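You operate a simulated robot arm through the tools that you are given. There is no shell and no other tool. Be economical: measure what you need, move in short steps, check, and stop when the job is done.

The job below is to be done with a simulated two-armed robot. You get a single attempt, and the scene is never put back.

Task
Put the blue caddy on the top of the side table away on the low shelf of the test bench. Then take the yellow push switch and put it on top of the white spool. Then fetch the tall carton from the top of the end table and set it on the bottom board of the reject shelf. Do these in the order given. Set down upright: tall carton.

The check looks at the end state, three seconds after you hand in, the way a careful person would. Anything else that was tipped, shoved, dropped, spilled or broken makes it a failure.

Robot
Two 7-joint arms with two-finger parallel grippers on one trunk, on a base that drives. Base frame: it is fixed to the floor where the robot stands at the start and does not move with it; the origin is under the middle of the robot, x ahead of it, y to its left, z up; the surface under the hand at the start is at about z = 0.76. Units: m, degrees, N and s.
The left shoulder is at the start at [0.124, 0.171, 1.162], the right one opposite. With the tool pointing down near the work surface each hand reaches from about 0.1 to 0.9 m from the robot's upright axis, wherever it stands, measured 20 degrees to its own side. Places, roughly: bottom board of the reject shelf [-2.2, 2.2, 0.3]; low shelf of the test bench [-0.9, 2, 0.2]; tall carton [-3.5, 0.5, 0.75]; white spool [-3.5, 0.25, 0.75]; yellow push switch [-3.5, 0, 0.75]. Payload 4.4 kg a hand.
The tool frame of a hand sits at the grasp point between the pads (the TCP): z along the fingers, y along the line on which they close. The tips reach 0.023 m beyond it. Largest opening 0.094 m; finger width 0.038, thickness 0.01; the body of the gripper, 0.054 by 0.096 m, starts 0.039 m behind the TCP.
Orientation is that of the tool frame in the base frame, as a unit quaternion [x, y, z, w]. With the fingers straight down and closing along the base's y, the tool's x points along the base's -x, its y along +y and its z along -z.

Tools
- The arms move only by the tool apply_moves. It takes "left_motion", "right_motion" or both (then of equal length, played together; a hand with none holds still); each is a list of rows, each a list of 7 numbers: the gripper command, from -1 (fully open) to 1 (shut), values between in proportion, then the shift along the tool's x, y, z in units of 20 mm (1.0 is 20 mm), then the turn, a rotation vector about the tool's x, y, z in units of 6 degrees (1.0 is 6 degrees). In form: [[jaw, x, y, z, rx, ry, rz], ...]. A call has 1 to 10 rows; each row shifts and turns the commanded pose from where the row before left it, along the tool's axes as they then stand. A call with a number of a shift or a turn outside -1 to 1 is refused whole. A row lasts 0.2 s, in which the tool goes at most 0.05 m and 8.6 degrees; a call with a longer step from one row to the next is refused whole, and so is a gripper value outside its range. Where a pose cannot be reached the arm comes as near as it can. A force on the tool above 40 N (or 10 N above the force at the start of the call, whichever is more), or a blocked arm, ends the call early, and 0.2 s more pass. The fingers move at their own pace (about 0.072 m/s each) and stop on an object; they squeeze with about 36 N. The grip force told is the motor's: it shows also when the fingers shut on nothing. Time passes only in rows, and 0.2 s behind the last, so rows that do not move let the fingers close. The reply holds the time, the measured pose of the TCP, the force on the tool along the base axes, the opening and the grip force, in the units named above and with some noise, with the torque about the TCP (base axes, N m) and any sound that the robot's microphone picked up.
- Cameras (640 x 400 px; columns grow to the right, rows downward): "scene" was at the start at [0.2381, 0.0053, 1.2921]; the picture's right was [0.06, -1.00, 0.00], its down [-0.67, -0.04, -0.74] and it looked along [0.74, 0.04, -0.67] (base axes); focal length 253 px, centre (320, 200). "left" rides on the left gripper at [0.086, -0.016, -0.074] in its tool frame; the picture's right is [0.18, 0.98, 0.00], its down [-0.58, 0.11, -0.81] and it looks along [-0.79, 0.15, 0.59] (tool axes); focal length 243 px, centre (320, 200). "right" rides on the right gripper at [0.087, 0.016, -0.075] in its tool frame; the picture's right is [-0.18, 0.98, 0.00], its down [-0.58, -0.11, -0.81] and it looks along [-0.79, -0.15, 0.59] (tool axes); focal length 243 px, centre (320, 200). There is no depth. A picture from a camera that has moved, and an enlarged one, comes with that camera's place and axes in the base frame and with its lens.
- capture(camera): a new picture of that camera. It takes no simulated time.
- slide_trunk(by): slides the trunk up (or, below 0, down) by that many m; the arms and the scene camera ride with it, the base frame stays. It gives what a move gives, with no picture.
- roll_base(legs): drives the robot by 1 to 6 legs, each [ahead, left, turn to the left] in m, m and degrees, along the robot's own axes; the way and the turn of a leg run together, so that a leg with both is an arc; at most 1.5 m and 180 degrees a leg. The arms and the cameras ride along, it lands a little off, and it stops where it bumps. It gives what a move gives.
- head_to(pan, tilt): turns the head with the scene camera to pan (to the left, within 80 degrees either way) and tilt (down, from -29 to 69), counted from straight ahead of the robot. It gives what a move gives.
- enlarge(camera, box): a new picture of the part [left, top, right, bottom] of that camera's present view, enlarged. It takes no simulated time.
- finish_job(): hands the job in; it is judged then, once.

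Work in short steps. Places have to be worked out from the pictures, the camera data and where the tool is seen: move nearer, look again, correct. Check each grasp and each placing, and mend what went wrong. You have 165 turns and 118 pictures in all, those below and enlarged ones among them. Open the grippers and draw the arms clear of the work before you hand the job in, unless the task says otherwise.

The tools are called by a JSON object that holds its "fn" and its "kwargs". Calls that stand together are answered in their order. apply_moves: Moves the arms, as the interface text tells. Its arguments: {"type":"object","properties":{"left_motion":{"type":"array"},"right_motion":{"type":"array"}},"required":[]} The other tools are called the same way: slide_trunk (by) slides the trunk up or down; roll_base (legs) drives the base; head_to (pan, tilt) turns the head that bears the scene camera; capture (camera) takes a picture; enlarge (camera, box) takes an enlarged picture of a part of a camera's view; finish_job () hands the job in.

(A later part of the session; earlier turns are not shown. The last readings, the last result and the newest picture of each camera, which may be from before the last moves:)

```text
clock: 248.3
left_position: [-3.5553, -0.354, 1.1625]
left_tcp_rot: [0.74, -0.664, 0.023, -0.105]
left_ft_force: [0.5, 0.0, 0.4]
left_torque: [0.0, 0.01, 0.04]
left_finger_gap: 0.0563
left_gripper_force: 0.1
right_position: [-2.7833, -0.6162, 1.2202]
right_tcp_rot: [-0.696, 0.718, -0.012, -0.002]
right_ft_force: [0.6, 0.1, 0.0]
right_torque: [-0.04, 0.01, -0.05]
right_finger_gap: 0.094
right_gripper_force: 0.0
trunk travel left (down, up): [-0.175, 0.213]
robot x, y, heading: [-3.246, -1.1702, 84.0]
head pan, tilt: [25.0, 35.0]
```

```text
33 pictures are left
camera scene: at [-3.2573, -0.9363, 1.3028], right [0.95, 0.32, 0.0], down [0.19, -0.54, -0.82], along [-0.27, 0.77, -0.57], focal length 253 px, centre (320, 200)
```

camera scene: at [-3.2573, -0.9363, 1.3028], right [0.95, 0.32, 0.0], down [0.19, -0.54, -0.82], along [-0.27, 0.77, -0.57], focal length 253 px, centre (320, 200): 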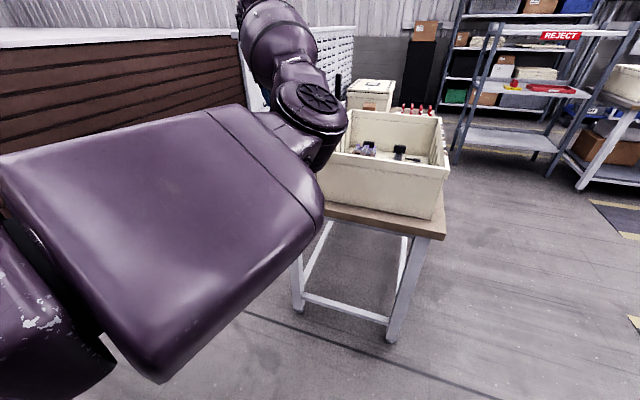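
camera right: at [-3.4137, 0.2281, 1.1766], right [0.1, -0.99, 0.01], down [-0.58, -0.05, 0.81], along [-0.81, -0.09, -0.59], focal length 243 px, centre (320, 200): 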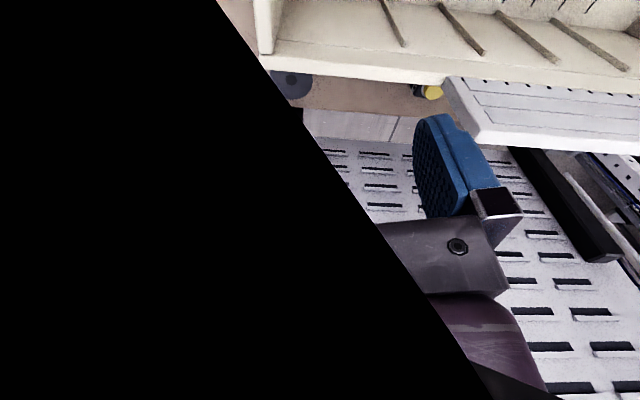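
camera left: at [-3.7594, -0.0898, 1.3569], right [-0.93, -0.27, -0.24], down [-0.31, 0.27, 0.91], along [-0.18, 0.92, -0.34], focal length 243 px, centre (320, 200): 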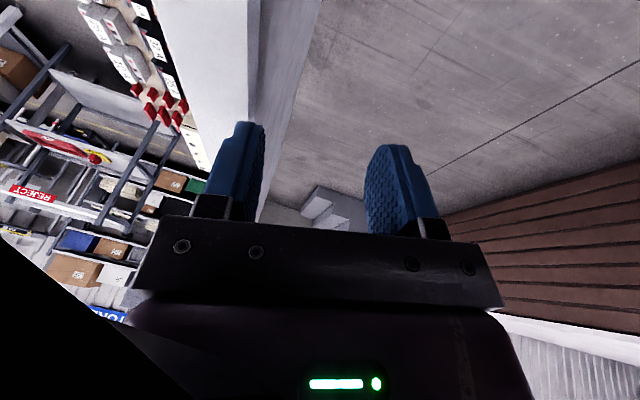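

I'll use a nearly straight arm instead: turn right 12° to heading 72° and drive to ≈(-3.50, -0.835), which puts the hand above the switch with the shoulder in line with the strip.

{"fn": "roll_base", "kwargs": {"legs": [[0, 0, -12], [0.05, 0.345, 0], [0.19, 0, 0]]}}

{"fn": "head_to", "kwargs": {"pan": 5, "tilt": 42}}

{"fn": "capture", "kwargs": {"camera": "scene"}}

{"fn": "capture", "kwargs": {"camera": "left"}}

```text
clock: 252.1
left_position: [-3.6467, -0.1707, 1.1599]
left_tcp_rot: [-0.662, 0.742, -0.036, 0.099]
left_ft_force: [2.9, -0.1, 1.8]
left_torque: [0.0, 0.23, 0.08]
left_finger_gap: 0.0566
left_gripper_force: 0.0
right_position: [-2.9548, -0.5883, 1.2199]
right_tcp_rot: [-0.616, 0.788, -0.012, -0.002]
right_ft_force: [0.6, 1.0, -0.6]
right_torque: [-0.02, -0.03, -0.01]
right_finger_gap: 0.0938
right_gripper_force: 0.1
trunk travel left (down, up): [-0.175, 0.213]
robot x, y, heading: [-3.5269, -1.0321, 71.7]
head pan, tilt: [25.0, 35.0]
stopped in leg 2: the robot was blocked; the commanded pose is now the measured one
```

```text
clock: 253.0
left_position: [-3.6478, -0.1707, 1.1613]
left_tcp_rot: [-0.662, 0.742, -0.037, 0.099]
left_ft_force: [4.4, 0.2, 0.5]
left_torque: [-0.02, 0.42, 0.14]
left_finger_gap: 0.0565
left_gripper_force: 0.1
right_position: [-2.9554, -0.5875, 1.2202]
right_tcp_rot: [-0.616, 0.788, -0.012, -0.003]
right_ft_force: [0.1, -0.1, 0.4]
right_torque: [-0.01, 0.01, -0.02]
right_finger_gap: 0.0941
right_gripper_force: 0.1
trunk travel left (down, up): [-0.175, 0.213]
robot x, y, heading: [-3.5251, -1.0324, 71.9]
head pan, tilt: [5.0, 42.0]
```

```text
32 pictures are left
camera scene: at [-3.4565, -0.8071, 1.2923], right [0.97, -0.23, 0.0], down [-0.15, -0.65, -0.74], along [0.17, 0.72, -0.67], focal length 253 px, centre (320, 200)
```

scene: 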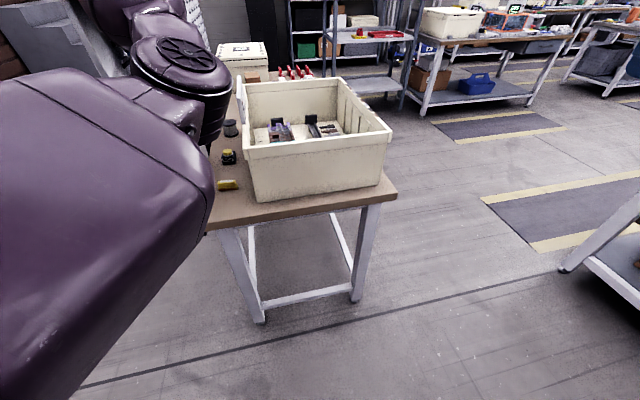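

```text
31 pictures are left
camera left: at [-3.6536, -0.2628, 1.228], right [-0.98, -0.06, -0.2], down [-0.2, 0.53, 0.83], along [0.05, 0.85, -0.53], focal length 243 px, centre (320, 200)
```

left: 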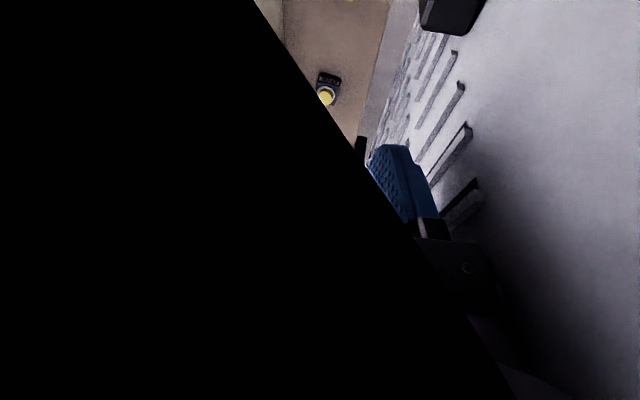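

The left finger lightly touches the leaning panel. The left camera shows the switch at ≈(-3.60, 0.016). Step right off the panel, then forward so the hand is above the switch, and level the tilt.

{"fn": "roll_base", "kwargs": {"legs": [[0, -0.05, 0], [0.195, 0.05, 0]]}}

{"fn": "apply_moves", "kwargs": {"left_motion": [[-0.2, 0, 0, 0, -0.7, 0, 0], [-0.2, 0, 0, 0, -0.7, 0, 0], [-0.2, 0, 0, 0, -0.5, 0, 0], [-0.2, 0, 0, 1, 0, 0, 0], [-0.2, 0, 0, 1, 0, 0, 0], [-0.2, 0, 0, 1, 0, 0, 0]]}}

{"fn": "capture", "kwargs": {"camera": "left"}}

{"fn": "capture", "kwargs": {"camera": "scene"}}

```text
clock: 255.3
left_position: [-3.5857, 0.0131, 1.1614]
left_tcp_rot: [-0.662, 0.742, -0.036, 0.1]
left_ft_force: [0.3, -1.2, 0.4]
left_torque: [-0.04, 0.01, -0.02]
left_finger_gap: 0.0562
left_gripper_force: 0.0
right_position: [-2.8945, -0.4049, 1.2201]
right_tcp_rot: [-0.615, 0.788, -0.012, -0.003]
right_ft_force: [0.6, 0.4, -0.5]
right_torque: [-0.01, -0.03, 0.03]
right_finger_gap: 0.0939
right_gripper_force: 0.2
trunk travel left (down, up): [-0.175, 0.213]
robot x, y, heading: [-3.4629, -0.8488, 71.7]
head pan, tilt: [5.0, 42.0]
```

```text
clock: 256.7
left_position: [-3.5846, 0.0216, 1.1005]
left_tcp_rot: [-0.668, 0.743, 0.036, 0.034]
left_ft_force: [0.0, -0.3, 0.0]
left_torque: [0.01, -0.03, -0.01]
left_finger_gap: 0.0563
left_gripper_force: 0.1
right_position: [-2.8946, -0.4038, 1.2215]
right_tcp_rot: [-0.615, 0.789, -0.014, -0.004]
right_ft_force: [-0.5, 0.5, 0.8]
right_torque: [0.0, 0.06, 0.01]
right_finger_gap: 0.0937
right_gripper_force: 0.1
trunk travel left (down, up): [-0.175, 0.213]
robot x, y, heading: [-3.4634, -0.8497, 71.5]
head pan, tilt: [5.0, 42.0]
```

```text
30 pictures are left
camera left: at [-3.577, -0.0733, 1.1657], right [-1.0, -0.08, -0.01], down [-0.05, 0.51, 0.86], along [-0.07, 0.86, -0.51], focal length 243 px, centre (320, 200)
```

left: 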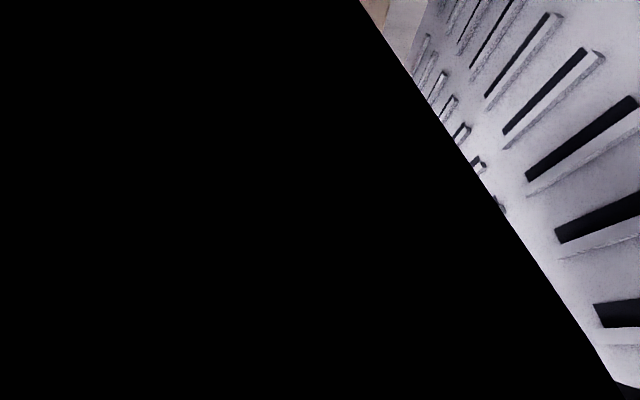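

```text
29 pictures are left
camera scene: at [-3.3955, -0.623, 1.2921], right [0.97, -0.23, 0.0], down [-0.15, -0.65, -0.74], along [0.17, 0.72, -0.67], focal length 253 px, centre (320, 200)
```

scene: 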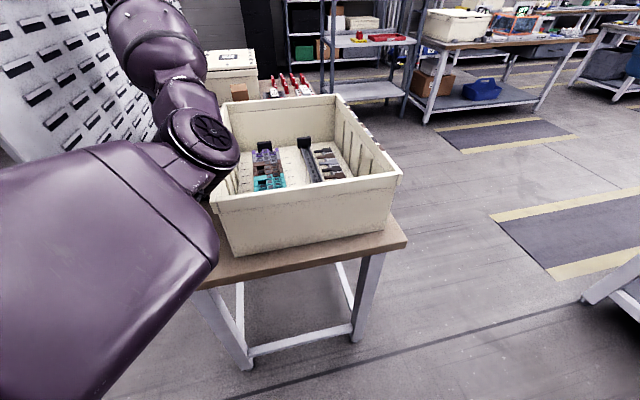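

The arm is above the switch. For clearance from the tote/placard the forearm must run straight along the strip, so I shift the base slightly left/back, recenter the hand over (-3.60, 0.02) and descend in steps.

{"fn": "roll_base", "kwargs": {"legs": [[-0.036, 0.036, 0]]}}

{"fn": "apply_moves", "kwargs": {"left_motion": [[-0.1, -0.25, -0.25, 1, 0, 0, 0], [-0.1, -0.25, -0.25, 1, 0, 0, 0], [-0.1, -0.25, -0.25, 1, 0, 0, 0], [-0.1, -0.25, -0.25, 1, 0, 0, 0], [-0.1, -0.25, -0.25, 1, 0, 0, 0], [-0.1, 0, 0, 1, 0, 0, 0]]}}

{"fn": "capture", "kwargs": {"camera": "scene"}}

```text
clock: 257.7
left_position: [-3.6292, -0.0032, 1.1018]
left_tcp_rot: [-0.668, 0.742, 0.037, 0.034]
left_ft_force: [0.7, 0.8, -0.5]
left_torque: [0.02, -0.02, -0.02]
left_finger_gap: 0.0565
left_gripper_force: 0.1
right_position: [-2.9401, -0.4285, 1.2209]
right_tcp_rot: [-0.614, 0.789, -0.012, -0.003]
right_ft_force: [0.1, 0.0, 0.7]
right_torque: [0.0, 0.0, -0.01]
right_finger_gap: 0.0939
right_gripper_force: 0.0
trunk travel left (down, up): [-0.175, 0.213]
robot x, y, heading: [-3.5126, -0.8755, 71.5]
head pan, tilt: [5.0, 42.0]
```

```text
clock: 259.1
left_position: [-3.6017, 0.0325, 0.9821]
left_tcp_rot: [-0.668, 0.742, 0.037, 0.033]
left_ft_force: [0.0, 0.5, -0.7]
left_torque: [0.0, 0.0, -0.03]
left_finger_gap: 0.0518
left_gripper_force: 0.1
right_position: [-2.9389, -0.4282, 1.2204]
right_tcp_rot: [-0.615, 0.788, -0.013, -0.004]
right_ft_force: [0.3, 0.7, -0.7]
right_torque: [0.02, 0.0, -0.01]
right_finger_gap: 0.0939
right_gripper_force: 0.0
trunk travel left (down, up): [-0.175, 0.213]
robot x, y, heading: [-3.5103, -0.872, 71.6]
head pan, tilt: [5.0, 42.0]
```

```text
28 pictures are left
camera scene: at [-3.4405, -0.6458, 1.2922], right [0.97, -0.23, 0.0], down [-0.15, -0.65, -0.74], along [0.17, 0.72, -0.67], focal length 253 px, centre (320, 200)
```

scene: 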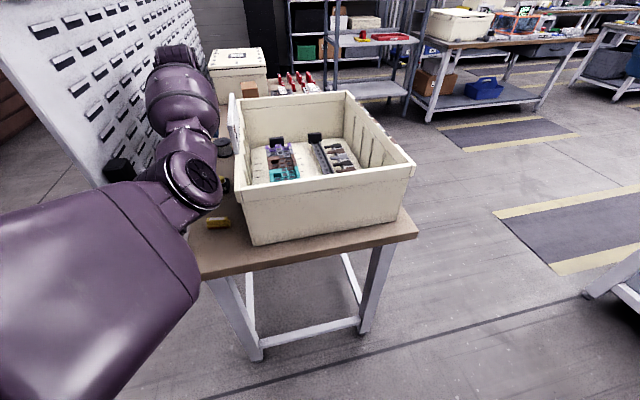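

The arm runs nicely inside the corridor. Continue down to z≈0.83 with the jaw at 70 mm.

{"fn": "apply_moves", "kwargs": {"left_motion": [[-0.5, 0.2, 0, 1, 0, 0, 0], [-0.5, 0.2, 0, 1, 0, 0, 0], [-0.5, 0.2, 0, 1, 0, 0, 0], [-0.5, 0.2, 0, 1, 0, 0, 0], [-0.5, 0.2, 0, 1, 0, 0, 0], [-0.5, 0.2, 0, 1, 0, 0, 0], [-0.5, 0.2, 0, 1, 0, 0, 0], [-0.5, 0, 0, 0, 0, 0, 0]]}}

{"fn": "enlarge", "kwargs": {"camera": "scene", "box": [120, 40, 320, 250]}}

{"fn": "capture", "kwargs": {"camera": "left"}}

```text
clock: 260.9
left_position: [-3.605, 0.0178, 0.8425]
left_tcp_rot: [-0.668, 0.743, 0.037, 0.033]
left_ft_force: [0.8, 0.4, 0.3]
left_torque: [-0.04, 0.02, 0.01]
left_finger_gap: 0.0703
left_gripper_force: 0.1
right_position: [-2.9384, -0.4283, 1.221]
right_tcp_rot: [-0.614, 0.789, -0.012, -0.002]
right_ft_force: [-0.3, 0.8, -1.1]
right_torque: [-0.02, -0.01, 0.04]
right_finger_gap: 0.0942
right_gripper_force: 0.1
trunk travel left (down, up): [-0.175, 0.213]
robot x, y, heading: [-3.5112, -0.8713, 71.6]
head pan, tilt: [5.0, 42.0]
```

```text
1.90 times, centred on (220, 145) of scene
camera zoom: at [-3.4404, -0.6466, 1.2925], right [0.97, -0.23, 0.0], down [-0.16, -0.65, -0.74], along [0.17, 0.72, -0.67], focal length 482 px, centre (510, 305)
```

zoom: 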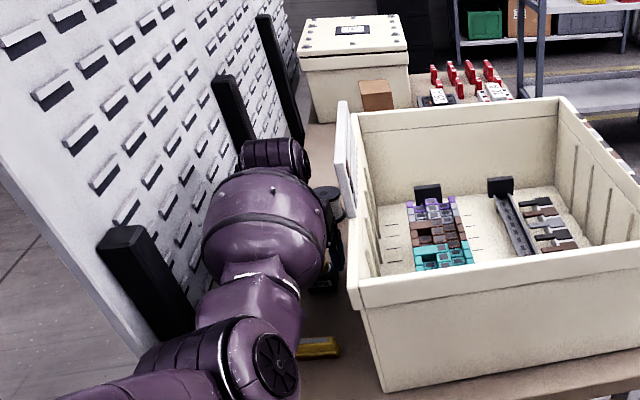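

```text
26 pictures are left
camera left: at [-3.5973, -0.0764, 0.9077], right [-1.0, -0.08, -0.01], down [-0.05, 0.51, 0.86], along [-0.06, 0.86, -0.51], focal length 243 px, centre (320, 200)
```

left: 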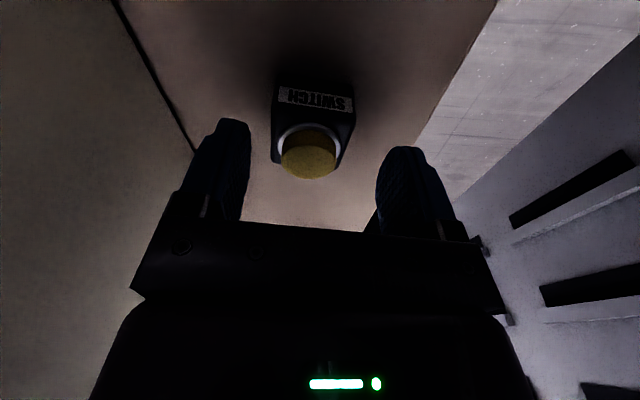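

The switch sits nicely between the fingers. Centre at ≈(-3.598, 0.03); descend 5 cm and close.

{"fn": "apply_moves", "kwargs": {"left_motion": [[-0.5, -0.2, -0.15, 0.8, 0, 0, 0], [-0.5, -0.2, -0.15, 0.8, 0, 0, 0], [-0.5, 0, 0, 0.5, 0, 0, 0], [-0.5, 0, 0, 0.4, 0, 0, 0], [0, 0, 0, 0, 0, 0, 0], [0.5, 0, 0, 0, 0, 0, 0], [1, 0, 0, 0, 0, 0, 0], [1, 0, 0, 0, 0, 0, 0], [1, 0, 0, 0, 0, 0, 0]]}}

{"fn": "capture", "kwargs": {"camera": "left"}}

```text
clock: 262.0
left_position: [-3.5897, 0.0298, 0.8056]
left_tcp_rot: [-0.667, 0.743, 0.038, 0.041]
left_ft_force: [8.2, -16.9, 26.6]
left_torque: [-0.82, -0.12, 0.07]
left_finger_gap: 0.0493
left_gripper_force: 2.5
right_position: [-2.9381, -0.4338, 1.2242]
right_tcp_rot: [-0.614, 0.789, -0.01, -0.001]
right_ft_force: [-0.3, 0.7, 1.0]
right_torque: [0.0, 0.02, -0.02]
right_finger_gap: 0.0939
right_gripper_force: 0.1
trunk travel left (down, up): [-0.175, 0.213]
robot x, y, heading: [-3.5104, -0.8735, 71.6]
head pan, tilt: [5.0, 42.0]
stopped in row 5 (left hand): the force on the tool passed its limit at 47 N (the readings are from after the stop); the commanded pose is now the measured one
```

```text
25 pictures are left
camera left: at [-3.5827, -0.0653, 0.8695], right [-1.0, -0.08, -0.02], down [-0.06, 0.5, 0.87], along [-0.06, 0.86, -0.5], focal length 243 px, centre (320, 200)
```

left: 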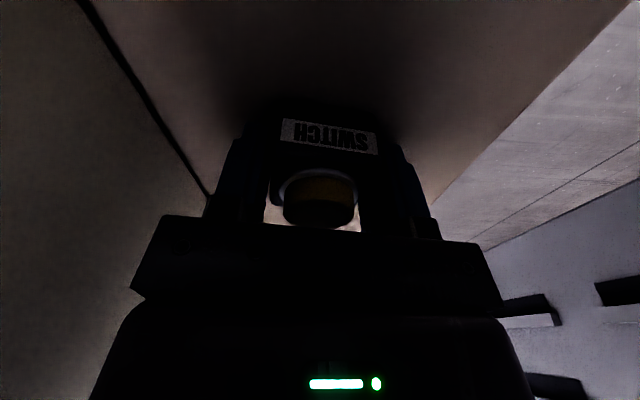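

The palm touched the button. Raise ~8 mm and close on the base.

{"fn": "apply_moves", "kwargs": {"left_motion": [[0, 0, 0, -0.4, 0, 0, 0], [0, 0, 0, 0, 0, 0, 0], [0.4, 0, 0, 0, 0, 0, 0], [1, 0, 0, 0, 0, 0, 0], [1, 0, 0, 0, 0, 0, 0], [1, 0, 0, 0, 0, 0, 0]]}}

{"fn": "capture", "kwargs": {"camera": "left"}}

```text
clock: 263.4
left_position: [-3.5941, 0.0291, 0.8038]
left_tcp_rot: [-0.667, 0.743, 0.036, 0.037]
left_ft_force: [-2.4, 2.0, 6.1]
left_torque: [0.0, -0.12, 0.01]
left_finger_gap: 0.0433
left_gripper_force: 36.1
right_position: [-2.9384, -0.4305, 1.2209]
right_tcp_rot: [-0.614, 0.789, -0.012, -0.003]
right_ft_force: [0.4, -0.1, 0.3]
right_torque: [0.0, 0.0, 0.02]
right_finger_gap: 0.0938
right_gripper_force: 0.1
trunk travel left (down, up): [-0.175, 0.213]
robot x, y, heading: [-3.5097, -0.8737, 71.7]
head pan, tilt: [5.0, 42.0]
```

```text
24 pictures are left
camera left: at [-3.5867, -0.0644, 0.8702], right [-1.0, -0.08, -0.02], down [-0.05, 0.5, 0.86], along [-0.06, 0.86, -0.51], focal length 243 px, centre (320, 200)
```

left: 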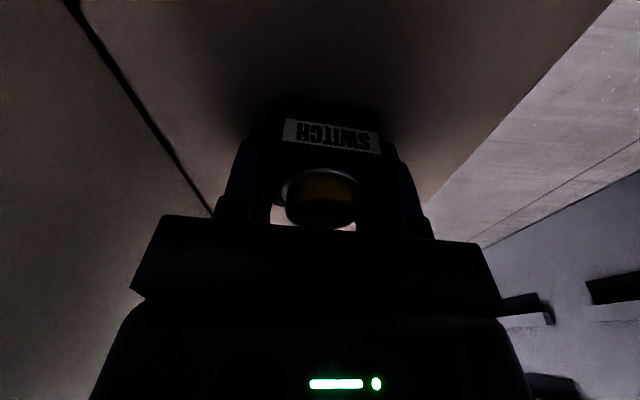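

Gripped (43 mm base). The forearm would be too tight to the placard if I slid further along the strip, so I'll lift out, go round to the table's front and place on the spool from there. First lift to z≈1.1.

{"fn": "apply_moves", "kwargs": {"left_motion": [[1, 0, 0, -0.5, 0, 0, 0], [1, -0.1, 0, -1, 0, 0, 0], [1, -0.15, 0, -1, 0, 0, 0], [1, -0.15, 0, -1, 0, 0, 0], [1, -0.15, 0, -1, 0, 0, 0], [1, -0.15, 0, -1, 0, 0, 0], [1, -0.1, 0, -1, 0, 0, 0], [1, -0.1, 0, -1, 0, 0, 0], [1, 0, 0, -1, 0, 0, 0], [1, 0, 0, -1, 0, 0, 0]]}}

{"fn": "apply_moves", "kwargs": {"left_motion": [[1, 0, 0, -1, 0, 0, 0], [1, 0, 0, -1, 0, 0, 0], [1, 0, 0, -1, 0, 0, 0], [1, 0, 0, -1, 0, 0, 0], [1, 0, 0, -1, 0, 0, 0], [1, 0, 0, -1, 0, 0, 0]]}}

{"fn": "capture", "kwargs": {"camera": "scene"}}

```text
clock: 265.6
left_position: [-3.5926, 0.0291, 0.9958]
left_tcp_rot: [-0.667, 0.743, 0.035, 0.038]
left_ft_force: [-0.1, -0.6, -0.7]
left_torque: [0.03, -0.01, -0.01]
left_finger_gap: 0.0434
left_gripper_force: 36.4
right_position: [-2.9389, -0.4282, 1.22]
right_tcp_rot: [-0.614, 0.789, -0.013, -0.002]
right_ft_force: [0.4, -0.5, -0.4]
right_torque: [0.0, -0.01, 0.01]
right_finger_gap: 0.0942
right_gripper_force: 0.2
trunk travel left (down, up): [-0.175, 0.213]
robot x, y, heading: [-3.511, -0.8716, 71.3]
head pan, tilt: [5.0, 42.0]
```

```text
clock: 266.7
left_position: [-3.5534, 0.0131, 1.053]
left_tcp_rot: [-0.664, 0.747, 0.031, 0.024]
left_ft_force: [-62.5, 30.1, -7.4]
left_torque: [0.16, 0.73, 1.92]
left_finger_gap: 0.0432
left_gripper_force: 35.8
right_position: [-2.9192, -0.4428, 1.2182]
right_tcp_rot: [-0.61, 0.792, -0.008, -0.005]
right_ft_force: [1.0, 0.2, -0.8]
right_torque: [-0.02, 0.02, 0.01]
right_finger_gap: 0.094
right_gripper_force: 0.1
trunk travel left (down, up): [-0.175, 0.213]
robot x, y, heading: [-3.5054, -0.8771, 71.0]
head pan, tilt: [5.0, 42.0]
stopped in row 5 (left hand): the force on the tool passed its limit at 134 N (the readings are from after the stop); the commanded pose is now the measured one
```

```text
23 pictures are left
camera scene: at [-3.4223, -0.6522, 1.2919], right [0.97, -0.25, -0.01], down [-0.17, -0.65, -0.74], along [0.18, 0.72, -0.67], focal length 253 px, centre (320, 200)
```

scene: 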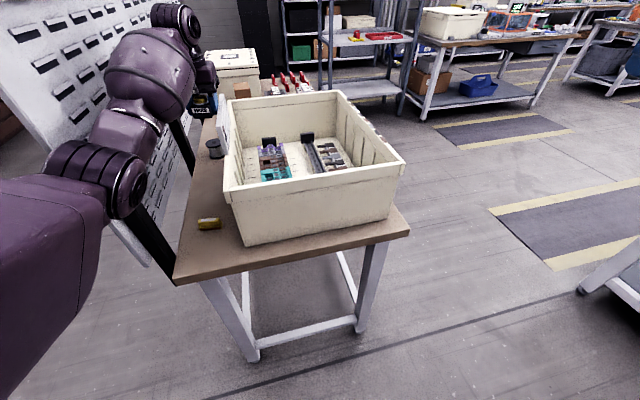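

The elbow swung over and pressed the hand against the placard. Immediately move the hand left (−x) to relieve it.

{"fn": "apply_moves", "kwargs": {"left_motion": [[1, 0, 0.7, 0, 0, 0, 0], [1, 0, 0.7, 0, 0, 0, 0], [1, 0, 0.5, 0, 0, 0, 0], [1, 0, 0, 0, 0, 0, 0]]}}

{"fn": "enlarge", "kwargs": {"camera": "scene", "box": [120, 0, 420, 260]}}

```text
clock: 267.9
left_position: [-3.5537, 0.0138, 1.0566]
left_tcp_rot: [-0.648, 0.761, 0.025, 0.028]
left_ft_force: [-54.5, 38.5, -20.9]
left_torque: [0.34, 1.63, 2.13]
left_finger_gap: 0.043
left_gripper_force: 36.1
right_position: [-2.9108, -0.4518, 1.2223]
right_tcp_rot: [-0.603, 0.797, -0.006, -0.004]
right_ft_force: [1.0, 0.1, 1.0]
right_torque: [0.02, 0.05, 0.03]
right_finger_gap: 0.0941
right_gripper_force: 0.1
trunk travel left (down, up): [-0.175, 0.213]
robot x, y, heading: [-3.5061, -0.8752, 69.8]
head pan, tilt: [5.0, 42.0]
stopped in row 4 (left hand): the arm was blocked; the commanded pose is now the measured one
```

```text
1.54 times, centred on (270, 130) of scene
camera zoom: at [-3.4168, -0.655, 1.294], right [0.97, -0.26, -0.01], down [-0.18, -0.65, -0.74], along [0.19, 0.72, -0.67], focal length 389 px, centre (397, 308)
```

zoom: 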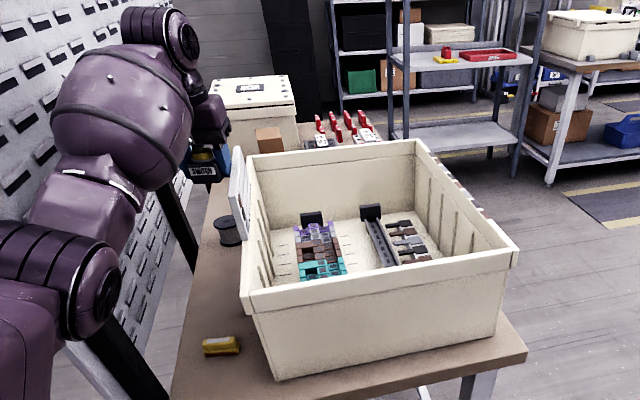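

The arm is wedged between panel and placard. I go back down and left to the previous good configuration (z≈0.99).

{"fn": "apply_moves", "kwargs": {"left_motion": [[1, -0.2, 0.4, 0.8, 0, 0, 0], [1, -0.2, 0.5, 0.8, 0, 0, 0], [1, -0.2, 0.5, 0.8, 0, 0, 0], [1, 0, 0.4, 0.7, 0, 0, 0], [1, 0, 0, 0, 0, 0, 0]]}}

{"fn": "enlarge", "kwargs": {"camera": "scene", "box": [100, 0, 400, 260]}}

```text
clock: 268.2
left_position: [-3.5548, 0.0148, 1.0551]
left_tcp_rot: [-0.642, 0.766, 0.024, 0.03]
left_ft_force: [-33.0, 18.2, -17.8]
left_torque: [0.1, 1.19, 1.06]
left_finger_gap: 0.0429
left_gripper_force: 36.2
right_position: [-2.913, -0.4545, 1.2227]
right_tcp_rot: [-0.602, 0.798, -0.006, -0.003]
right_ft_force: [-0.2, -0.4, -0.8]
right_torque: [-0.01, 0.0, 0.03]
right_finger_gap: 0.0938
right_gripper_force: 0.0
trunk travel left (down, up): [-0.175, 0.213]
robot x, y, heading: [-3.5038, -0.8755, 69.9]
head pan, tilt: [5.0, 42.0]
stopped in row 1 (left hand): the force on the tool passed its limit at 100 N (the readings are from after the stop); the commanded pose is now the measured one
```

```text
1.54 times, centred on (250, 130) of scene
camera zoom: at [-3.4195, -0.6562, 1.2943], right [0.97, -0.26, -0.01], down [-0.18, -0.64, -0.74], along [0.19, 0.72, -0.67], focal length 389 px, centre (428, 308)
```

zoom: 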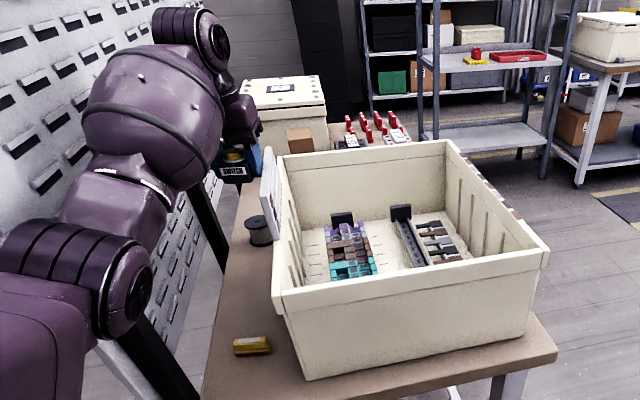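

Only the right fingertip (z≈1.03) overlaps the placard's top edge (1.04); raising ~3–4 cm should free it.

{"fn": "apply_moves", "kwargs": {"left_motion": [[1, 0, 0.1, -0.6, 0, 0, 0], [1, 0, 0.1, -0.6, 0, 0, 0], [1, 0, 0.1, -0.6, 0, 0, 0], [1, 0, 0, -0.4, 0, 0, 0]]}}

```text
clock: 268.5
left_position: [-3.5549, 0.0133, 1.0542]
left_tcp_rot: [-0.644, 0.764, 0.025, 0.029]
left_ft_force: [-30.3, 10.1, -10.2]
left_torque: [0.05, 0.89, 0.76]
left_finger_gap: 0.0432
left_gripper_force: 36.1
right_position: [-2.9134, -0.4553, 1.223]
right_tcp_rot: [-0.603, 0.798, -0.008, -0.002]
right_ft_force: [-0.1, 0.0, -0.3]
right_torque: [0.04, 0.02, 0.01]
right_finger_gap: 0.0941
right_gripper_force: 0.0
trunk travel left (down, up): [-0.175, 0.213]
robot x, y, heading: [-3.5023, -0.8751, 70.1]
head pan, tilt: [5.0, 42.0]
stopped in row 1 (left hand): the force on the tool passed its limit at 79 N (the readings are from after the stop); the commanded pose is now the measured one
```

Try a small base nudge instead: turn 2.5° left with a 3 cm strafe right to unwedge.

{"fn": "roll_base", "kwargs": {"legs": [[0, -0.03, 2.5]]}}

```text
clock: 269.5
left_position: [-3.5722, 0.003, 1.0479]
left_tcp_rot: [-0.659, 0.751, 0.021, 0.029]
left_ft_force: [-0.1, -0.5, -0.8]
left_torque: [-0.06, 0.0, -0.01]
left_finger_gap: 0.0432
left_gripper_force: 36.0
right_position: [-2.9099, -0.4335, 1.2203]
right_tcp_rot: [-0.621, 0.784, -0.013, -0.003]
right_ft_force: [0.1, -1.2, 0.3]
right_torque: [-0.03, -0.01, 0.0]
right_finger_gap: 0.094
right_gripper_force: 0.1
trunk travel left (down, up): [-0.175, 0.213]
robot x, y, heading: [-3.4732, -0.886, 72.3]
head pan, tilt: [5.0, 42.0]
```

Free, zero force. Back out along −y (strip direction) by 0.27 m.

{"fn": "roll_base", "kwargs": {"legs": [[-0.257, -0.08, 0]]}}

{"fn": "capture", "kwargs": {"camera": "scene"}}

```text
clock: 271.4
left_position: [-3.5732, -0.2655, 1.0471]
left_tcp_rot: [-0.66, 0.75, 0.019, 0.029]
left_ft_force: [-1.0, -0.3, -0.3]
left_torque: [-0.01, -0.02, -0.05]
left_finger_gap: 0.0434
left_gripper_force: 35.8
right_position: [-2.9109, -0.7034, 1.2213]
right_tcp_rot: [-0.62, 0.785, -0.012, -0.002]
right_ft_force: [-0.3, -0.4, 0.5]
right_torque: [0.04, -0.01, -0.01]
right_finger_gap: 0.094
right_gripper_force: 0.1
trunk travel left (down, up): [-0.175, 0.213]
robot x, y, heading: [-3.4769, -1.1541, 72.1]
head pan, tilt: [5.0, 42.0]
```

```text
20 pictures are left
camera scene: at [-3.4092, -0.928, 1.2923], right [0.98, -0.22, 0.0], down [-0.15, -0.65, -0.74], along [0.16, 0.73, -0.67], focal length 253 px, centre (320, 200)
```

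scene: 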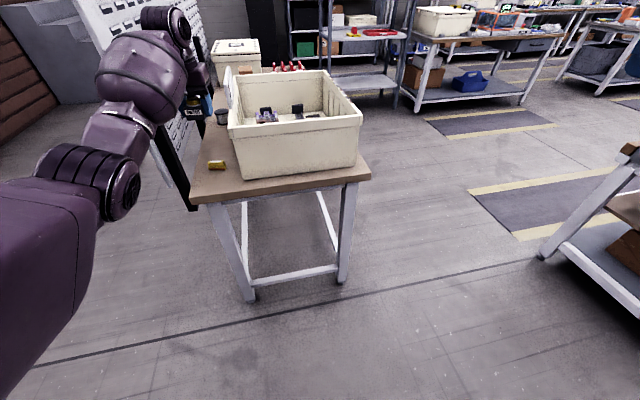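

Clear, and the tote looks in place. Now drive around to the front of the table.

{"fn": "roll_base", "kwargs": {"legs": [[0.391, -0.711, 0], [0.676, 0.218, 0], [0.676, 0.218, 0]]}}

```text
clock: 285.0
left_position: [-2.7855, 1.3157, 1.0486]
left_tcp_rot: [-0.659, 0.752, 0.02, 0.029]
left_ft_force: [0.3, 0.1, -1.2]
left_torque: [0.01, 0.02, -0.03]
left_finger_gap: 0.0432
left_gripper_force: 35.6
right_position: [-2.1258, 0.8743, 1.2209]
right_tcp_rot: [-0.618, 0.786, -0.011, -0.002]
right_ft_force: [0.2, 0.0, 1.4]
right_torque: [-0.02, 0.0, -0.01]
right_finger_gap: 0.0941
right_gripper_force: 0.0
trunk travel left (down, up): [-0.175, 0.213]
robot x, y, heading: [-2.6953, 0.4267, 72.0]
head pan, tilt: [5.0, 42.0]
```

Now strafe right and turn to face the table (heading 180°), then bring the hand in line with the shoulder.

{"fn": "roll_base", "kwargs": {"legs": [[0.1, -0.35, 0], [0, 0, 108]]}}

{"fn": "apply_moves", "kwargs": {"left_motion": [[1, 0, -0.8, 0, 0, 0, 0], [1, 0, -0.8, 0, 0, 0, 0], [1, 0, -0.8, 0, 0, 0, 0], [1, 0, -0.8, 0, 0, 0, 0], [1, 0, -0.8, 0, 0, 0, 0], [1, 0, -0.8, 0, 0, 0, 0], [1, 0, -0.8, 0, 0, 0, 0], [1, 0, -0.8, 0, 0, 0, 0], [1, 0, -0.8, 0, 0, 0, 0]]}}

{"fn": "head_to", "kwargs": {"pan": 5, "tilt": 35}}

{"fn": "capture", "kwargs": {"camera": "scene"}}

```text
clock: 293.1
left_position: [-3.1524, 0.0572, 1.0482]
left_tcp_rot: [0.996, 0.085, -0.035, -0.001]
left_ft_force: [0.6, -0.3, -1.2]
left_torque: [0.01, 0.0, 0.0]
left_finger_gap: 0.0432
left_gripper_force: 35.9
right_position: [-2.9296, 0.8172, 1.2202]
right_tcp_rot: [0.999, 0.033, 0.009, -0.009]
right_ft_force: [-0.8, 0.2, -0.4]
right_torque: [0.01, 0.02, -0.02]
right_finger_gap: 0.094
right_gripper_force: 0.0
trunk travel left (down, up): [-0.175, 0.213]
robot x, y, heading: [-2.3272, 0.4079, 179.3]
head pan, tilt: [5.0, 42.0]
```

```text
clock: 295.1
left_position: [-3.1752, 0.1997, 1.0496]
left_tcp_rot: [0.996, 0.085, -0.036, -0.002]
left_ft_force: [0.1, 0.1, -1.0]
left_torque: [-0.02, 0.01, 0.01]
left_finger_gap: 0.0434
left_gripper_force: 36.1
right_position: [-2.9293, 0.82, 1.2217]
right_tcp_rot: [0.999, 0.033, 0.009, -0.008]
right_ft_force: [-0.6, 0.6, 0.8]
right_torque: [-0.03, 0.03, 0.0]
right_finger_gap: 0.094
right_gripper_force: 0.0
trunk travel left (down, up): [-0.175, 0.213]
robot x, y, heading: [-2.3298, 0.416, 179.1]
head pan, tilt: [5.0, 42.0]
```

```text
clock: 295.8
left_position: [-3.1757, 0.1994, 1.0491]
left_tcp_rot: [0.996, 0.085, -0.035, -0.001]
left_ft_force: [0.3, 0.4, -0.8]
left_torque: [-0.01, -0.02, 0.03]
left_finger_gap: 0.0434
left_gripper_force: 35.8
right_position: [-2.9286, 0.8178, 1.221]
right_tcp_rot: [0.999, 0.033, 0.009, -0.008]
right_ft_force: [-0.1, -0.4, -0.2]
right_torque: [-0.02, 0.01, 0.02]
right_finger_gap: 0.0941
right_gripper_force: 0.1
trunk travel left (down, up): [-0.175, 0.213]
robot x, y, heading: [-2.3311, 0.4122, 179.4]
head pan, tilt: [5.0, 35.0]
```

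```text
19 pictures are left
camera scene: at [-2.5688, 0.4073, 1.3028], right [-0.08, 1.0, 0.0], down [0.57, 0.05, -0.82], along [-0.82, -0.06, -0.57], focal length 253 px, centre (320, 200)
```

scene: 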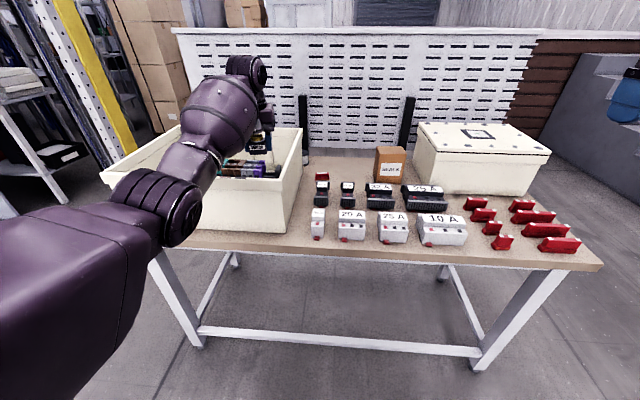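

Before going in, test the low posture in free space: back up 0.3 m, lower the hand to the placing height (z≈0.89) and see where the elbow goes.

{"fn": "roll_base", "kwargs": {"legs": [[-0.32, 0, 0]]}}

{"fn": "apply_moves", "kwargs": {"left_motion": [[1, 0, 0, 0.9, 0, 0, 0], [1, 0, 0, 0.9, 0, 0, 0], [1, 0, 0, 0.9, 0, 0, 0], [1, 0, 0, 0.9, 0, 0, 0], [1, 0, 0, 0.9, 0, 0, 0], [1, 0, 0, 0.9, 0, 0, 0], [1, 0, 0, 0.9, 0, 0, 0], [1, 0, 0, 0.9, 0, 0, 0], [1, 0, 0, 0.8, 0, 0, 0]]}}

{"fn": "capture", "kwargs": {"camera": "scene"}}

```text
clock: 297.9
left_position: [-2.8559, 0.1948, 1.0492]
left_tcp_rot: [0.996, 0.085, -0.035, -0.001]
left_ft_force: [0.1, 0.1, -0.4]
left_torque: [0.0, 0.03, 0.02]
left_finger_gap: 0.0433
left_gripper_force: 36.5
right_position: [-2.6088, 0.8156, 1.2215]
right_tcp_rot: [0.999, 0.034, 0.009, -0.008]
right_ft_force: [0.5, 0.1, 0.6]
right_torque: [0.0, 0.01, 0.01]
right_finger_gap: 0.0943
right_gripper_force: 0.1
trunk travel left (down, up): [-0.175, 0.213]
robot x, y, heading: [-2.0096, 0.4075, 179.6]
head pan, tilt: [5.0, 35.0]
```

```text
clock: 299.9
left_position: [-2.8676, 0.1953, 0.8903]
left_tcp_rot: [0.996, 0.086, -0.035, -0.001]
left_ft_force: [0.5, 0.0, -0.5]
left_torque: [-0.01, 0.0, 0.02]
left_finger_gap: 0.0432
left_gripper_force: 36.4
right_position: [-2.6108, 0.816, 1.2215]
right_tcp_rot: [0.999, 0.035, 0.01, -0.008]
right_ft_force: [0.5, 0.1, -0.9]
right_torque: [-0.01, -0.02, -0.03]
right_finger_gap: 0.094
right_gripper_force: 0.1
trunk travel left (down, up): [-0.175, 0.213]
robot x, y, heading: [-2.0087, 0.4102, 179.7]
head pan, tilt: [5.0, 35.0]
```

```text
18 pictures are left
camera scene: at [-2.2492, 0.4045, 1.3027], right [-0.08, 1.0, 0.0], down [0.57, 0.05, -0.82], along [-0.82, -0.07, -0.57], focal length 253 px, centre (320, 200)
```

scene: 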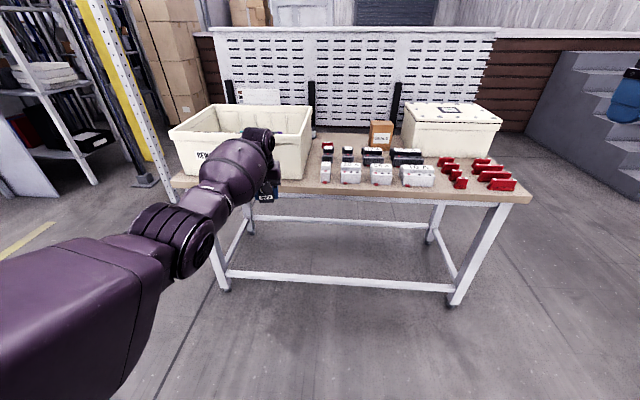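

Elbow goes low-left there and would hit the tote. I raise the hand high (≈1.33) and come back down, which earlier brought the elbow to the right side; do this here in free space.

{"fn": "apply_moves", "kwargs": {"left_motion": [[1, 0.2, 0.5, -1, 0, 0, 0], [1, 0.2, 0.5, -1, 0, 0, 0], [1, 0.2, 0.5, -1, 0, 0, 0], [1, 0.2, 0.5, -1, 0, 0, 0], [1, 0.2, 0.5, -1, 0, 0, 0], [1, 0.2, 0.5, -1, 0, 0, 0], [1, 0.2, 0.5, -1, 0, 0, 0], [1, 0.2, 0.5, -1, 0, 0, 0], [1, 0.2, 0.5, -1, 0, 0, 0], [1, 0.2, 0.5, -1, 0, 0, 0]]}}

{"fn": "apply_moves", "kwargs": {"left_motion": [[1, 0, 0, -1, 0, 0, 0], [1, 0, 0, -1, 0, 0, 0], [1, 0, 0, -1, 0, 0, 0], [1, 0, 0, -1, 0, 0, 0], [1, 0, 0, -1, 0, 0, 0], [1, 0, 0, -1, 0, 0, 0], [1, 0, 0, -1, 0, 0, 0], [1, 0, 0, -1, 0, 0, 0], [1, 0, 0, -1, 0, 0, 0], [1, 0, 0, -1, 0, 0, 0]]}}

{"fn": "capture", "kwargs": {"camera": "scene"}}

```text
clock: 302.1
left_position: [-2.7958, 0.1027, 1.0848]
left_tcp_rot: [0.996, 0.086, -0.036, -0.002]
left_ft_force: [0.2, 0.2, -1.0]
left_torque: [0.02, 0.0, 0.0]
left_finger_gap: 0.0432
left_gripper_force: 36.5
right_position: [-2.6084, 0.8148, 1.2214]
right_tcp_rot: [0.999, 0.033, 0.008, -0.008]
right_ft_force: [0.5, -0.5, -0.4]
right_torque: [-0.04, 0.04, 0.04]
right_finger_gap: 0.0941
right_gripper_force: 0.1
trunk travel left (down, up): [-0.175, 0.213]
robot x, y, heading: [-2.0133, 0.4092, 179.4]
head pan, tilt: [5.0, 35.0]
```

```text
clock: 304.3
left_position: [-2.7808, 0.1039, 1.2866]
left_tcp_rot: [0.996, 0.085, -0.036, -0.002]
left_ft_force: [-0.3, -0.3, -0.6]
left_torque: [-0.03, 0.02, -0.03]
left_finger_gap: 0.0431
left_gripper_force: 36.2
right_position: [-2.6093, 0.8153, 1.2218]
right_tcp_rot: [0.999, 0.035, 0.008, -0.007]
right_ft_force: [-0.6, -0.5, 0.8]
right_torque: [0.01, -0.01, -0.04]
right_finger_gap: 0.0942
right_gripper_force: 0.1
trunk travel left (down, up): [-0.175, 0.213]
robot x, y, heading: [-2.0085, 0.4077, 179.4]
head pan, tilt: [5.0, 35.0]
```

```text
17 pictures are left
camera scene: at [-2.2481, 0.4048, 1.3031], right [-0.08, 1.0, 0.0], down [0.57, 0.05, -0.82], along [-0.82, -0.07, -0.57], focal length 253 px, centre (320, 200)
```

scene: 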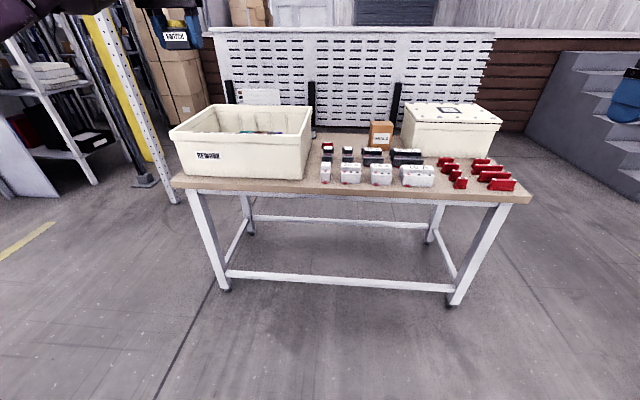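

The arm is back to its natural posture (elbow out-left, high). Lower gently to ≈1.05 while shifting left to about 0.42 and check the posture stays.

{"fn": "apply_moves", "kwargs": {"left_motion": [[1, -0.2, 0.6, 1, 0, 0, 0], [1, -0.2, 0.6, 1, 0, 0, 0], [1, -0.2, 0.6, 1, 0, 0, 0], [1, -0.2, 0.6, 1, 0, 0, 0], [1, -0.2, 0.6, 1, 0, 0, 0], [1, -0.2, 0.6, 1, 0, 0, 0], [1, -0.2, 0.6, 1, 0, 0, 0], [1, -0.2, 0.6, 1, 0, 0, 0], [1, -0.2, 0.6, 1, 0, 0, 0], [1, -0.2, 0.6, 1, 0, 0, 0]]}}

{"fn": "head_to", "kwargs": {"pan": 20, "tilt": 30}}

{"fn": "capture", "kwargs": {"camera": "scene"}}

```text
clock: 306.5
left_position: [-2.8157, -0.022, 1.0858]
left_tcp_rot: [0.996, 0.087, -0.035, -0.002]
left_ft_force: [0.3, -0.1, -0.6]
left_torque: [0.01, 0.01, 0.01]
left_finger_gap: 0.0436
left_gripper_force: 36.1
right_position: [-2.6095, 0.8136, 1.2214]
right_tcp_rot: [0.999, 0.034, 0.01, -0.009]
right_ft_force: [-0.7, -0.4, 0.7]
right_torque: [0.01, 0.01, -0.01]
right_finger_gap: 0.0942
right_gripper_force: 0.1
trunk travel left (down, up): [-0.175, 0.213]
robot x, y, heading: [-2.0082, 0.4136, 179.5]
head pan, tilt: [5.0, 35.0]
```

```text
clock: 307.3
left_position: [-2.8152, -0.0214, 1.0879]
left_tcp_rot: [0.996, 0.086, -0.036, -0.002]
left_ft_force: [-0.5, 0.7, -0.8]
left_torque: [0.01, -0.01, 0.01]
left_finger_gap: 0.0432
left_gripper_force: 35.9
right_position: [-2.6093, 0.8148, 1.2223]
right_tcp_rot: [0.999, 0.034, 0.007, -0.009]
right_ft_force: [-0.4, -0.3, -0.2]
right_torque: [-0.02, 0.02, 0.02]
right_finger_gap: 0.0941
right_gripper_force: 0.1
trunk travel left (down, up): [-0.175, 0.213]
robot x, y, heading: [-2.0113, 0.4109, 179.7]
head pan, tilt: [20.0, 30.0]
```

```text
16 pictures are left
camera scene: at [-2.2463, 0.3813, 1.3106], right [-0.33, 0.94, 0.0], down [0.47, 0.17, -0.87], along [-0.82, -0.29, -0.5], focal length 253 px, centre (320, 200)
```

scene: 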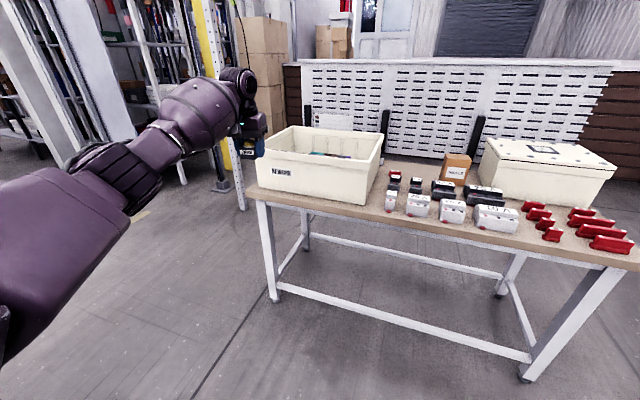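

Plan: lower the trunk 0.1 m (shoulder moves forward) and come in diagonally from the right over the breakers with a nearly straight arm and the tool yawed ~45° so the wrist camera clears the tote. First set that arm pose here.

{"fn": "slide_trunk", "kwargs": {"by": -0.1}}

{"fn": "apply_moves", "kwargs": {"left_motion": [[1, 0, 0.8, -0.4, 0, 0, 0], [1, 0, 0.8, -0.4, 0, 0, 0], [1, 0, 0.8, -0.4, 0, 0, 0], [1, 0, 0.8, -0.4, 0, 0, 0], [1, 0, 0.8, -0.4, 0, 0, 0], [1, 0, 0.8, -0.4, 0, 0, 0], [1, 0, 0.5, -0.4, 0, 0, 0], [1, 0, 0, 0, 0, 0, -1], [1, 0, 0, 0, 0, 0, -1], [1, 0, 0, 0, 0, 0, -1]]}}

{"fn": "apply_moves", "kwargs": {"left_motion": [[1, 0, 0, 0, 0, 0, -1], [1, 0, 0, 0, 0, 0, -1], [1, 0, 0, 0, 0, 0, -1], [1, 0, 0, 0, 0, 0, -1], [1, 0, 0, 0, 0, 0, 0]]}}

{"fn": "capture", "kwargs": {"camera": "scene"}}

```text
clock: 308.6
left_position: [-2.813, -0.0211, 0.9903]
left_tcp_rot: [0.996, 0.086, -0.038, -0.002]
left_ft_force: [-0.1, 0.2, -0.6]
left_torque: [0.01, 0.01, -0.02]
left_finger_gap: 0.0435
left_gripper_force: 35.5
right_position: [-2.608, 0.8148, 1.1244]
right_tcp_rot: [0.999, 0.033, 0.006, -0.007]
right_ft_force: [0.4, -0.5, -0.7]
right_torque: [0.02, 0.07, 0.0]
right_finger_gap: 0.0942
right_gripper_force: 0.1
trunk travel left (down, up): [-0.075, 0.313]
robot x, y, heading: [-2.0061, 0.4094, 179.9]
head pan, tilt: [20.0, 30.0]
```

```text
clock: 310.8
left_position: [-2.7938, -0.126, 1.0421]
left_tcp_rot: [0.97, 0.241, -0.035, -0.007]
left_ft_force: [0.0, -0.3, -1.8]
left_torque: [-0.02, -0.02, -0.01]
left_finger_gap: 0.0432
left_gripper_force: 36.2
right_position: [-2.61, 0.8159, 1.1203]
right_tcp_rot: [0.999, 0.033, 0.009, -0.009]
right_ft_force: [0.4, 0.2, -0.6]
right_torque: [-0.04, 0.02, 0.0]
right_finger_gap: 0.0941
right_gripper_force: 0.1
trunk travel left (down, up): [-0.075, 0.313]
robot x, y, heading: [-2.0133, 0.4139, 179.5]
head pan, tilt: [20.0, 30.0]
```

```text
clock: 312.0
left_position: [-2.7936, -0.1247, 1.0415]
left_tcp_rot: [0.898, 0.438, -0.032, -0.015]
left_ft_force: [-0.2, -0.9, -0.4]
left_torque: [0.01, 0.02, 0.01]
left_finger_gap: 0.0432
left_gripper_force: 35.8
right_position: [-2.6093, 0.8143, 1.1207]
right_tcp_rot: [0.999, 0.034, 0.008, -0.007]
right_ft_force: [0.3, -0.3, -0.2]
right_torque: [0.03, -0.01, 0.0]
right_finger_gap: 0.0938
right_gripper_force: 0.0
trunk travel left (down, up): [-0.075, 0.313]
robot x, y, heading: [-2.0094, 0.4109, 179.8]
head pan, tilt: [20.0, 30.0]
```

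```text
15 pictures are left
camera scene: at [-2.3468, 0.3819, 1.1886], right [-0.34, 0.94, 0.0], down [0.47, 0.17, -0.87], along [-0.82, -0.29, -0.5], focal length 253 px, centre (320, 200)
```

scene: 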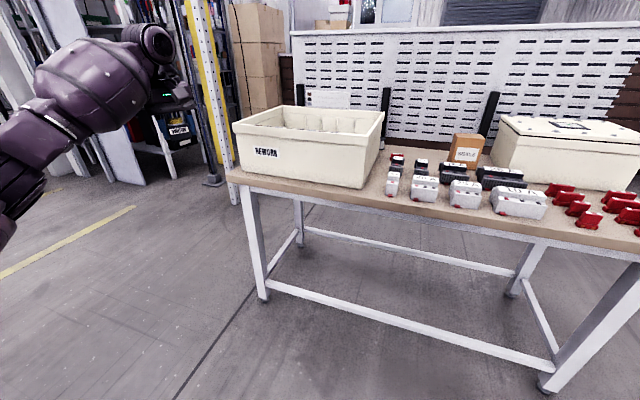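

Good posture. I level the switch, extend the hand forward 6.5 cm, then drive right 0.376 m and forward 0.6 m.

{"fn": "apply_moves", "kwargs": {"left_motion": [[1, -0.5, -0.65, 0, -0.46, -0.59, 0], [1, -0.5, -0.65, 0, 0, 0, 0], [1, -0.5, -0.65, 0, 0, 0, 0], [1, -0.5, -0.65, 0, 0, 0, 0], [1, 0, 0, -0.3, 0, 0, 0]]}}

{"fn": "roll_base", "kwargs": {"legs": [[0, -0.376, 0], [0.62, 0, 0]]}}

{"fn": "capture", "kwargs": {"camera": "left"}}

```text
clock: 313.2
left_position: [-2.8596, -0.1246, 1.0532]
left_tcp_rot: [0.897, 0.438, -0.05, 0.021]
left_ft_force: [-0.7, 0.2, -0.2]
left_torque: [-0.01, -0.01, 0.02]
left_finger_gap: 0.0436
left_gripper_force: 36.6
right_position: [-2.6098, 0.8154, 1.1213]
right_tcp_rot: [0.999, 0.034, 0.008, -0.008]
right_ft_force: [0.1, -0.8, 0.4]
right_torque: [-0.02, -0.04, 0.02]
right_finger_gap: 0.0937
right_gripper_force: 0.1
trunk travel left (down, up): [-0.075, 0.313]
robot x, y, heading: [-2.0058, 0.4064, 179.8]
head pan, tilt: [20.0, 30.0]
```

```text
clock: 320.2
left_position: [-3.4743, 0.2507, 1.052]
left_tcp_rot: [0.897, 0.439, -0.05, 0.021]
left_ft_force: [-0.3, -1.0, -0.9]
left_torque: [-0.01, 0.0, -0.04]
left_finger_gap: 0.0433
left_gripper_force: 36.2
right_position: [-3.2295, 1.1916, 1.1217]
right_tcp_rot: [0.999, 0.036, 0.008, -0.008]
right_ft_force: [1.7, 0.3, -0.3]
right_torque: [0.01, 0.01, -0.02]
right_finger_gap: 0.0939
right_gripper_force: 0.0
trunk travel left (down, up): [-0.075, 0.313]
robot x, y, heading: [-2.629, 0.7856, 179.7]
head pan, tilt: [20.0, 30.0]
```

```text
14 pictures are left
camera left: at [-3.4285, 0.3354, 1.1177], right [0.89, -0.46, -0.03], down [-0.21, -0.46, 0.86], along [-0.41, -0.76, -0.5], focal length 243 px, centre (320, 200)
```

left: 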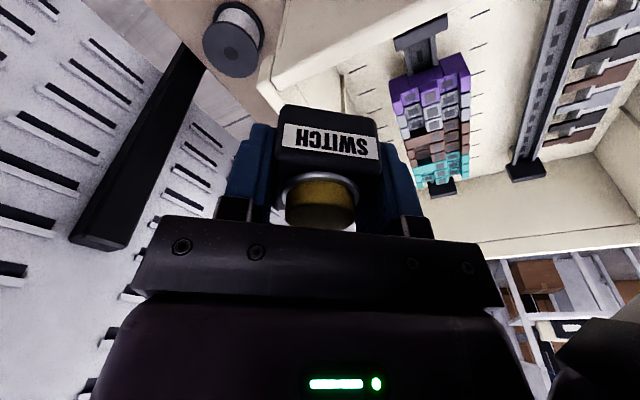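

Spool top centre at ≈(-3.596, 0.2515). Drive 0.122 m forward so the switch is above it, then check.

{"fn": "roll_base", "kwargs": {"legs": [[0.122, 0, 0]]}}

{"fn": "capture", "kwargs": {"camera": "left"}}

```text
clock: 321.4
left_position: [-3.5955, 0.2507, 1.0532]
left_tcp_rot: [0.896, 0.44, -0.05, 0.022]
left_ft_force: [-1.0, -0.5, -1.1]
left_torque: [-0.01, 0.02, 0.05]
left_finger_gap: 0.0435
left_gripper_force: 36.6
right_position: [-3.3512, 1.1908, 1.1221]
right_tcp_rot: [0.999, 0.036, 0.008, -0.008]
right_ft_force: [0.0, -1.0, 0.7]
right_torque: [0.0, 0.0, -0.02]
right_finger_gap: 0.0939
right_gripper_force: 0.0
trunk travel left (down, up): [-0.075, 0.313]
robot x, y, heading: [-2.7529, 0.788, 179.8]
head pan, tilt: [20.0, 30.0]
```

```text
13 pictures are left
camera left: at [-3.5496, 0.3353, 1.118], right [0.89, -0.46, -0.03], down [-0.21, -0.46, 0.86], along [-0.41, -0.76, -0.5], focal length 243 px, centre (320, 200)
```

left: 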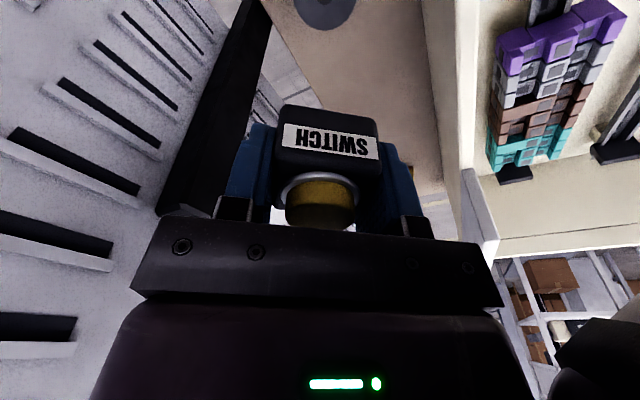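

Aligned. Descend straight down to ≈0.893 first.

{"fn": "apply_moves", "kwargs": {"left_motion": [[1, 0.11, 0, 1, 0, 0, 0], [1, 0.11, 0, 1, 0, 0, 0], [1, 0.11, 0, 1, 0, 0, 0], [1, 0.11, 0, 1, 0, 0, 0], [1, 0.11, 0, 1, 0, 0, 0], [1, 0.11, 0, 1, 0, 0, 0], [1, 0.11, 0, 1, 0, 0, 0], [1, 0.1, 0, 0.9, 0, 0, 0], [1, 0, 0, 0, 0, 0, 0]]}}

{"fn": "capture", "kwargs": {"camera": "left"}}

```text
clock: 323.6
left_position: [-3.597, 0.2702, 0.9308]
left_tcp_rot: [0.899, 0.432, -0.077, 0.014]
left_ft_force: [-0.8, -0.2, -0.4]
left_torque: [-0.01, 0.02, 0.01]
left_finger_gap: 0.0432
left_gripper_force: 36.3
right_position: [-3.3393, 1.2052, 1.12]
right_tcp_rot: [0.999, 0.036, 0.006, -0.003]
right_ft_force: [-0.6, -0.3, 0.0]
right_torque: [0.0, 0.0, -0.02]
right_finger_gap: 0.0938
right_gripper_force: 0.0
trunk travel left (down, up): [-0.075, 0.313]
robot x, y, heading: [-2.7468, 0.7871, 179.7]
head pan, tilt: [20.0, 30.0]
stopped in row 9 (left hand): the arm was blocked; the commanded pose is now the measured one
```

```text
12 pictures are left
camera left: at [-3.5461, 0.355, 0.9913], right [0.88, -0.47, -0.07], down [-0.17, -0.44, 0.88], along [-0.45, -0.76, -0.47], focal length 243 px, centre (320, 200)
```

left: 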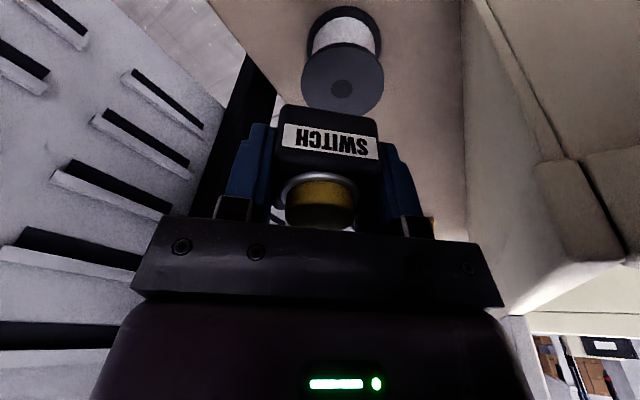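

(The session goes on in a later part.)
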